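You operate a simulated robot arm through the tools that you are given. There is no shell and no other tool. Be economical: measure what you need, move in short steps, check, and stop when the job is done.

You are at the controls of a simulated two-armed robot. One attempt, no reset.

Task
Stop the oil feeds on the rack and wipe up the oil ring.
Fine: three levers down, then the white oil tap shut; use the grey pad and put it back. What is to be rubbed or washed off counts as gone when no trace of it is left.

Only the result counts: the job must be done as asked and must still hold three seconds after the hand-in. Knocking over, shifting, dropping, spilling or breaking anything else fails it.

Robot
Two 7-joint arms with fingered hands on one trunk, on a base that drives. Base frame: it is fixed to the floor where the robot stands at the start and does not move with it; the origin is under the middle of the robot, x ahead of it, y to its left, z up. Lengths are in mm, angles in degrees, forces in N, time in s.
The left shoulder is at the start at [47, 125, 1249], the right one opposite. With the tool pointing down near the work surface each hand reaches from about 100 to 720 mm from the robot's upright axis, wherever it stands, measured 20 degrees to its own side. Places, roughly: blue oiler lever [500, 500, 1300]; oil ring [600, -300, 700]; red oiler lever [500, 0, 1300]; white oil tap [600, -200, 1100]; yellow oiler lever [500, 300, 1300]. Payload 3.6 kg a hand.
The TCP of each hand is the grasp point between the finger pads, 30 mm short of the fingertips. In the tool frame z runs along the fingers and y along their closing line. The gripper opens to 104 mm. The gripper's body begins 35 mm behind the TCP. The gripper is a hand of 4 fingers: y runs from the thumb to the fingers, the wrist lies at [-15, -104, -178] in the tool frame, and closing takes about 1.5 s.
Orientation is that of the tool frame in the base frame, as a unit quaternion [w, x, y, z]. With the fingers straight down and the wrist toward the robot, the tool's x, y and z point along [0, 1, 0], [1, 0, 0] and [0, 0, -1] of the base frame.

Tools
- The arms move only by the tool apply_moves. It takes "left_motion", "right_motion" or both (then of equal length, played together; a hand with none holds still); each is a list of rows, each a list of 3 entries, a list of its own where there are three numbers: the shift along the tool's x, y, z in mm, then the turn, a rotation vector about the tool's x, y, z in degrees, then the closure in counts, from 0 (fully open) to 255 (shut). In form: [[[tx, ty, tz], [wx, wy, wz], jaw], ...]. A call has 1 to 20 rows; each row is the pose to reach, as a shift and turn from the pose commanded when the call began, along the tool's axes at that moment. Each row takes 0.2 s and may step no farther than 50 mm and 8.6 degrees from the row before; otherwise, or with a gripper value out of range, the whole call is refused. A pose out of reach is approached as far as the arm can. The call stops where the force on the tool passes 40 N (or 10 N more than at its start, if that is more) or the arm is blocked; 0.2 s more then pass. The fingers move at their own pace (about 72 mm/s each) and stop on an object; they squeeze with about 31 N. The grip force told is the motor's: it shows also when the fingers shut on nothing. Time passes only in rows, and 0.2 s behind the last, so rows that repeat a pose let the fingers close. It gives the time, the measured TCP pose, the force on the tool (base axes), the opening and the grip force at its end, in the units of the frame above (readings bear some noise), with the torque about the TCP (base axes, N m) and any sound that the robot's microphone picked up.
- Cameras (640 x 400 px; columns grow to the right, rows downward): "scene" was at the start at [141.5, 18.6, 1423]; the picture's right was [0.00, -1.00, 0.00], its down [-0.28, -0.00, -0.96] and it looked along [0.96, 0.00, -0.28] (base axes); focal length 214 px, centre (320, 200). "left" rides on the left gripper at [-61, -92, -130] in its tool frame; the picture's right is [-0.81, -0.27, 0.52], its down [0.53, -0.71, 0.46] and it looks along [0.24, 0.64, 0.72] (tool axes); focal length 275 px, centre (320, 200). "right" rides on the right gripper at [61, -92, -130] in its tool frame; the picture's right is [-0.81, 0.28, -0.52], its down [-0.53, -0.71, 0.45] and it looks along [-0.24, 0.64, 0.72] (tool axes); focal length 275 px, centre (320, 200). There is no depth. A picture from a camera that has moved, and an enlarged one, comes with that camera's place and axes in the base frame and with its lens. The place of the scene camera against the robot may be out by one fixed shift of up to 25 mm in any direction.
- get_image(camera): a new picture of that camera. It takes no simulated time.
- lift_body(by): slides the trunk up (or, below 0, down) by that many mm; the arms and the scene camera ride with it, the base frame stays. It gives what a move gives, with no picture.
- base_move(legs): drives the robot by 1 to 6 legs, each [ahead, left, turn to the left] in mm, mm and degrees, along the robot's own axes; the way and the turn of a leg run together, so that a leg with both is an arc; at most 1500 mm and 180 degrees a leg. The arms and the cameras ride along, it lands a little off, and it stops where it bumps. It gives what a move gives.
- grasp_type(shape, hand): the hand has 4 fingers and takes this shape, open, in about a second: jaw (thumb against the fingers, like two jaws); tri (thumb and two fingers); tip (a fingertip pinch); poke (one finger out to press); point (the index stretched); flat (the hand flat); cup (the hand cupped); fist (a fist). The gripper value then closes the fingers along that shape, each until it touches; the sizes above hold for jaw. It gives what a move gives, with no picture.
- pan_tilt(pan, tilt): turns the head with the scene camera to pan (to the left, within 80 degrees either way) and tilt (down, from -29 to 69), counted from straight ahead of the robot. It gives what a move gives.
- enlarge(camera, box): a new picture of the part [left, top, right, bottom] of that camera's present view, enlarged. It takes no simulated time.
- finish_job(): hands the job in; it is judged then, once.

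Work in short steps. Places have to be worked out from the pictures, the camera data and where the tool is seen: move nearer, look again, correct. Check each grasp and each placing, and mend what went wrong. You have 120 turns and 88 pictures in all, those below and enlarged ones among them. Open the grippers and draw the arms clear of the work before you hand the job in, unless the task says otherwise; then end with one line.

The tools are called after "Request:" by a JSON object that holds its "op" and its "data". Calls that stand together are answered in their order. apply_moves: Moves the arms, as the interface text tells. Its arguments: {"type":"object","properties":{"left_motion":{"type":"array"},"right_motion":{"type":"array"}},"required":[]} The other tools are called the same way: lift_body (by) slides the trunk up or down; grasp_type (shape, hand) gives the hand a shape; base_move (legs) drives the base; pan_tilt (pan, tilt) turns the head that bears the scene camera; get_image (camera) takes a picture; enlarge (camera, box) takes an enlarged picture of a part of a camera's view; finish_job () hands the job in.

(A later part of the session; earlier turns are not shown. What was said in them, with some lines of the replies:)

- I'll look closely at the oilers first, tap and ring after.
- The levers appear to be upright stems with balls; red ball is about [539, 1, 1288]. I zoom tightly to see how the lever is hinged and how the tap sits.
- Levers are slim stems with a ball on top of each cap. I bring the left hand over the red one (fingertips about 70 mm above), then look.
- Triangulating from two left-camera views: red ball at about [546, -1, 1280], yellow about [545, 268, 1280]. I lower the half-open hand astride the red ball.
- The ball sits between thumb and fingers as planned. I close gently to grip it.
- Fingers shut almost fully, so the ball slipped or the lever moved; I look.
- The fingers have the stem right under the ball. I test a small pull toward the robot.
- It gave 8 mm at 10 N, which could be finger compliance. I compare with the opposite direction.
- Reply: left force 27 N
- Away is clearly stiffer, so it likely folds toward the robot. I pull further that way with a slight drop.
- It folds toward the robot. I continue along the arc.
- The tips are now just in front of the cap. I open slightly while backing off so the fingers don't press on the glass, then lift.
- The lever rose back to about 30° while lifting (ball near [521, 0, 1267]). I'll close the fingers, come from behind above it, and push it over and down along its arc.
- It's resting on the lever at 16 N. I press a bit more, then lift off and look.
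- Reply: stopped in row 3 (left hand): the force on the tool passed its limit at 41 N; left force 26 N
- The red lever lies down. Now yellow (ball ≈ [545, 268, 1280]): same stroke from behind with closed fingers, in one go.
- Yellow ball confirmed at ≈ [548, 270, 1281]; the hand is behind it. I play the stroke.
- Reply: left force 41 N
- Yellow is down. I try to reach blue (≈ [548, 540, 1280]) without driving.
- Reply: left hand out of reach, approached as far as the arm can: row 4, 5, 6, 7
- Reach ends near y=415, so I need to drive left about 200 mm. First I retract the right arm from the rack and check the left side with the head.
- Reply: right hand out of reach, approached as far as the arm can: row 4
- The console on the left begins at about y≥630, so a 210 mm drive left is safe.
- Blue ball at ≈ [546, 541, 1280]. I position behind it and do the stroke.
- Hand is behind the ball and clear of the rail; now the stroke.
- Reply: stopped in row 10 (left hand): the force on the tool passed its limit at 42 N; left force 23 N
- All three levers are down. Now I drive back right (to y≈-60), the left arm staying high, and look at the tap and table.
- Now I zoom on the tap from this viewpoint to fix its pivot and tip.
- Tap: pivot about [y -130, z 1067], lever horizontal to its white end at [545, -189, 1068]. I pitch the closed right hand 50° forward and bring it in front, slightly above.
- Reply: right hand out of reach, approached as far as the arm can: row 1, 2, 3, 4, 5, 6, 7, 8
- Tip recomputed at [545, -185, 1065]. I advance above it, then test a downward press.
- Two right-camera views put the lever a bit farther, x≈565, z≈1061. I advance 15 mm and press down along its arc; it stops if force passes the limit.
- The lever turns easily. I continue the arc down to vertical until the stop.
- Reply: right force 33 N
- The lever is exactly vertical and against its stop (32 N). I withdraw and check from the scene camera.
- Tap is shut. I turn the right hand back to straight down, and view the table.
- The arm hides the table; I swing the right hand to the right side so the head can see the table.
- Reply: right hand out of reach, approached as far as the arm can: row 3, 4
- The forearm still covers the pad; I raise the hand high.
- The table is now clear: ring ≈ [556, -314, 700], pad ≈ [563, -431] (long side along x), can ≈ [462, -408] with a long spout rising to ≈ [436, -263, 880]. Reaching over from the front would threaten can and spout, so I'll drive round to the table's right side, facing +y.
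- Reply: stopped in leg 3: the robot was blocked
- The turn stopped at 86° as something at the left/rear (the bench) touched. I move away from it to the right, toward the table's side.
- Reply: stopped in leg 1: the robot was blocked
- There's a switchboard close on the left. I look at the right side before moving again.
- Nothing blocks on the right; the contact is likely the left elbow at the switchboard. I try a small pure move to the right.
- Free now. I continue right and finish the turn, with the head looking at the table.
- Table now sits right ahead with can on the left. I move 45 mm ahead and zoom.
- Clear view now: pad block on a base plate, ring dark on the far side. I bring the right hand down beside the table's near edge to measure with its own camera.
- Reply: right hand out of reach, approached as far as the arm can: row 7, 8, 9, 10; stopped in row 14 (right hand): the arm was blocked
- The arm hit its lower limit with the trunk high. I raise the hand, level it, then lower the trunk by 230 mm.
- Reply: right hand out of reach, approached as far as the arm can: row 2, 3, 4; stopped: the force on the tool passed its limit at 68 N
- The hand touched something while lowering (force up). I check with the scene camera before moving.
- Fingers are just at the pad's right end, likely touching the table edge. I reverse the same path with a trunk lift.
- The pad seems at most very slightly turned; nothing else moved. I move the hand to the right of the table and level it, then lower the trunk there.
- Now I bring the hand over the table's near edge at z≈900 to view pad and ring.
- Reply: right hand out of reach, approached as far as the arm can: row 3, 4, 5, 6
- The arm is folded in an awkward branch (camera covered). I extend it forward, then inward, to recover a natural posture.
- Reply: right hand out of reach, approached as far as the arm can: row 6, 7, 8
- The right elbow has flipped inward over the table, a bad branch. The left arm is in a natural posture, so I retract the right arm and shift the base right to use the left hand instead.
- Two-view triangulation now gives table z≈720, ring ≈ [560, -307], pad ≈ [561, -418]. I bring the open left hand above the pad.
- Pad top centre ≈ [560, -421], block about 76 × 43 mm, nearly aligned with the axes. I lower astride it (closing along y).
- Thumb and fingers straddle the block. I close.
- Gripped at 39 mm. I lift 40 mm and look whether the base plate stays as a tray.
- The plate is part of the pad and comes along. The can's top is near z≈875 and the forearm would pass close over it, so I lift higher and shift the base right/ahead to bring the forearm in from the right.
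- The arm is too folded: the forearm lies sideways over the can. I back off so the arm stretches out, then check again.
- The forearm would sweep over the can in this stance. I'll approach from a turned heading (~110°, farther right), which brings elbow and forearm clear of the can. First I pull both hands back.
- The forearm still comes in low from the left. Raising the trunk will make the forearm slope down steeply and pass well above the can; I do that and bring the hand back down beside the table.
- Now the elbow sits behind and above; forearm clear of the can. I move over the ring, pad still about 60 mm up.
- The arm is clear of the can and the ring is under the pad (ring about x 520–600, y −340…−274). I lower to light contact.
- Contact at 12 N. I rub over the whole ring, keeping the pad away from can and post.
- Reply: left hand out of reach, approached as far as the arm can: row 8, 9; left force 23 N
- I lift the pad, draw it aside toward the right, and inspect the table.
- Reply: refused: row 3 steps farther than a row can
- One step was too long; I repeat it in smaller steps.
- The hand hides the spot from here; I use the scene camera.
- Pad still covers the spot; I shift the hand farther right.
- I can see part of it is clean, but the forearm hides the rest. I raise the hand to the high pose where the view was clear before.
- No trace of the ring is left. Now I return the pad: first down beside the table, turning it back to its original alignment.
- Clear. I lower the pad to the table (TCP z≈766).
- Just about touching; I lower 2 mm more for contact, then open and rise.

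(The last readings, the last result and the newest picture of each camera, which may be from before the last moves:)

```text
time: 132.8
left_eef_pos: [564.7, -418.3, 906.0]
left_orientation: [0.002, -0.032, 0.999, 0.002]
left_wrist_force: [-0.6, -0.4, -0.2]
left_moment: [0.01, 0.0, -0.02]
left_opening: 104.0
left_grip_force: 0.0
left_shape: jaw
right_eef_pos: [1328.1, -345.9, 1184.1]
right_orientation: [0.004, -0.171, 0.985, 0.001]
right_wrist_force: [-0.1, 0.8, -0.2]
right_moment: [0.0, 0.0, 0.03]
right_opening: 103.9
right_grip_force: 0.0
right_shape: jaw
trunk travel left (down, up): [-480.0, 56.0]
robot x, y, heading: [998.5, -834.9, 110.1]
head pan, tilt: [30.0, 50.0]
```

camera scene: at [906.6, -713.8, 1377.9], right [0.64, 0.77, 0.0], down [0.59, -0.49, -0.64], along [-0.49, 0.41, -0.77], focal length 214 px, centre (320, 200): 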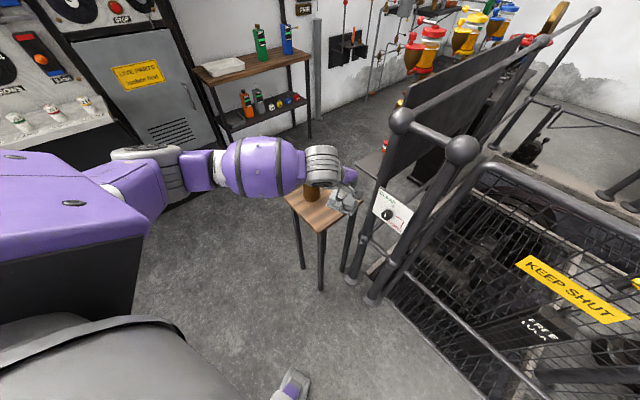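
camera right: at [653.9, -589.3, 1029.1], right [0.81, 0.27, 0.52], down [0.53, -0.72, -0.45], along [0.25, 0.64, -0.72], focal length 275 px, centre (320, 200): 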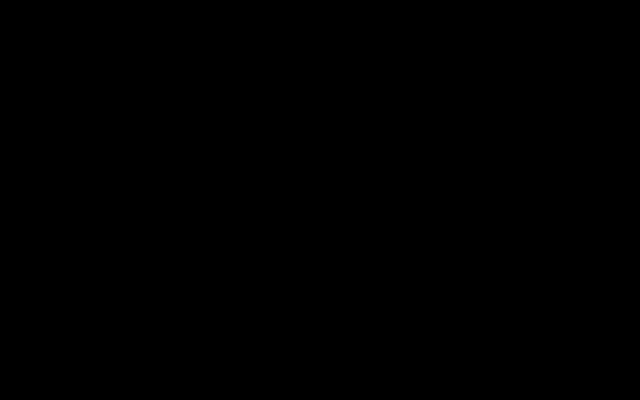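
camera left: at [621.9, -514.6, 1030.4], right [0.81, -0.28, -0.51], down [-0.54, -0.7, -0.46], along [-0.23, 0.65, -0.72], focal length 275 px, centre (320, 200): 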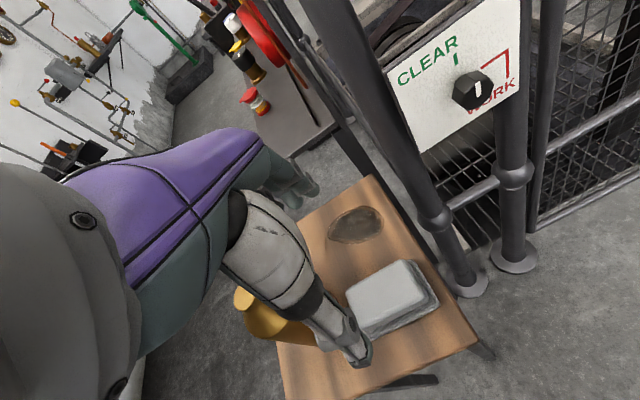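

Released. I raise the left hand back to the high clear pose and inspect.

Request:
{"op": "apply_moves", "data": {"left_motion": [[[-2, -10, -42], [0, 0, 0], 0], [[-3, -20, -85], [0, 0, 0], 0], [[-5, -35, -127], [0, 0, 0], 0], [[-6, -50, -169], [0, 0, 0], 0], [[-8, -66, -210], [0, 0, 0], 0], [[-10, -82, -252], [0, 0, 0], 0], [[-11, -98, -293], [0, 0, 0], 0], [[-13, -113, -334], [0, 0, 0], 0], [[-14, -129, -375], [0, 0, 0], 0], [[-16, -145, -416], [0, 0, 0], 0], [[-18, -160, -456], [0, 0, 0], 0], [[-19, -174, -494], [0, 0, 0], 0]]}}

Request:
{"op": "enlarge", "data": {"camera": "scene", "box": [270, 140, 400, 240]}}

Request:
{"op": "get_image", "data": {"camera": "left"}}

```text
time: 135.4
left_eef_pos: [591.4, -592.0, 1399.7]
left_orientation: [0.002, -0.031, 1.0, 0.002]
left_wrist_force: [-0.7, 0.7, 0.5]
left_moment: [0.01, 0.06, 0.01]
left_opening: 103.4
left_grip_force: 0.1
left_shape: jaw
right_eef_pos: [1329.7, -346.1, 1184.6]
right_orientation: [0.004, -0.17, 0.985, 0.002]
right_wrist_force: [0.4, 0.6, 1.1]
right_moment: [0.01, 0.0, 0.03]
right_opening: 104.0
right_grip_force: 0.2
right_shape: jaw
trunk travel left (down, up): [-480.0, 56.0]
robot x, y, heading: [999.2, -839.9, 110.0]
head pan, tilt: [30.0, 50.0]
```

```text
4.00 times, centred on (335, 190) of scene
camera zoom: at [907.2, -714.5, 1378.0], right [0.64, 0.77, 0.0], down [0.59, -0.49, -0.64], along [-0.49, 0.41, -0.77], focal length 858 px, centre (260, 240)
```

zoom: 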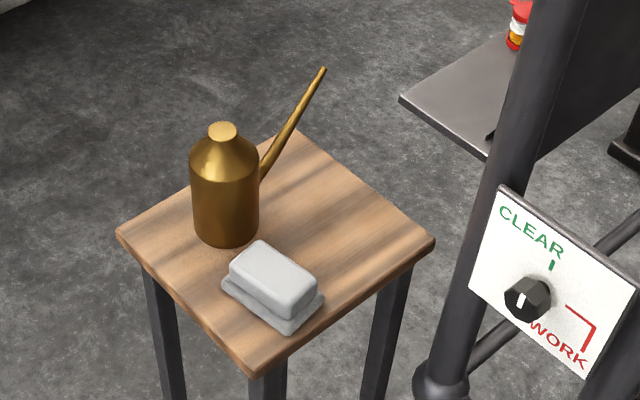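

```text
4 pictures are left
camera left: at [657.9, -681.6, 1528.2], right [0.83, -0.22, -0.52], down [-0.49, -0.74, -0.46], along [-0.28, 0.63, -0.72], focal length 275 px, centre (320, 200)
```

left: 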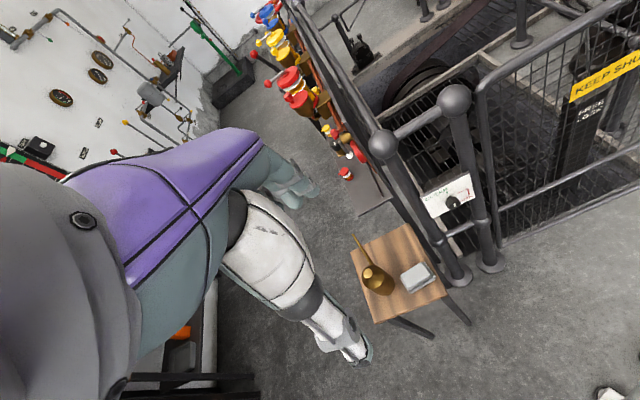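

Pad is back, table clean, can undisturbed. A last check of levers and tap.

Request:
{"op": "enlarge", "data": {"camera": "left", "box": [240, 0, 390, 100]}}

Request:
{"op": "enlarge", "data": {"camera": "left", "box": [300, 90, 400, 160]}}

```text
4.00 times, centred on (315, 50) of left
camera zoom: at [657.9, -681.6, 1528.2], right [0.83, -0.22, -0.52], down [-0.49, -0.74, -0.46], along [-0.28, 0.63, -0.72], focal length 1101 px, centre (340, 800)
```

zoom: 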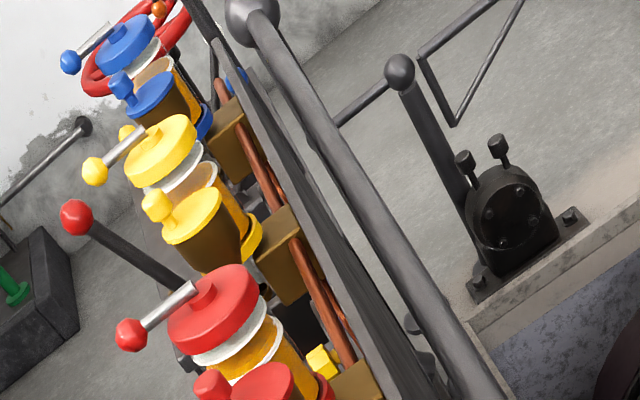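

```text
5.71 times, centred on (350, 125) of left
camera zoom: at [657.9, -681.6, 1528.2], right [0.83, -0.22, -0.52], down [-0.49, -0.74, -0.46], along [-0.28, 0.63, -0.72], focal length 1573 px, centre (149, 629)
```

zoom: 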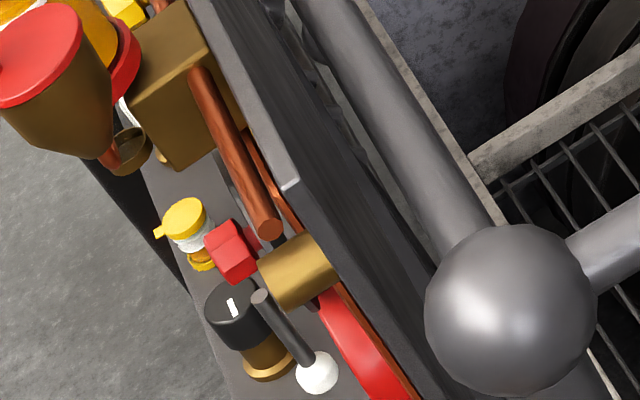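

All three levers lie horizontal, the tap lever points straight down, the table is clean, and both hands are open and clear. I hand the job in.

Request:
{"op": "finish_job", "data": {}}

```text
The job is handed in.
```

I handed the job in. All three oiler levers are down and the white tap is shut. No trace of the oil ring shows on the table, and the grey pad is back in its place. The robot bumped something near the switchboard while turning, and I couldn't check whether that changed anything there. The right hand also nudged the pad a few millimetres before I picked it up, so I put it back at its estimated original spot.
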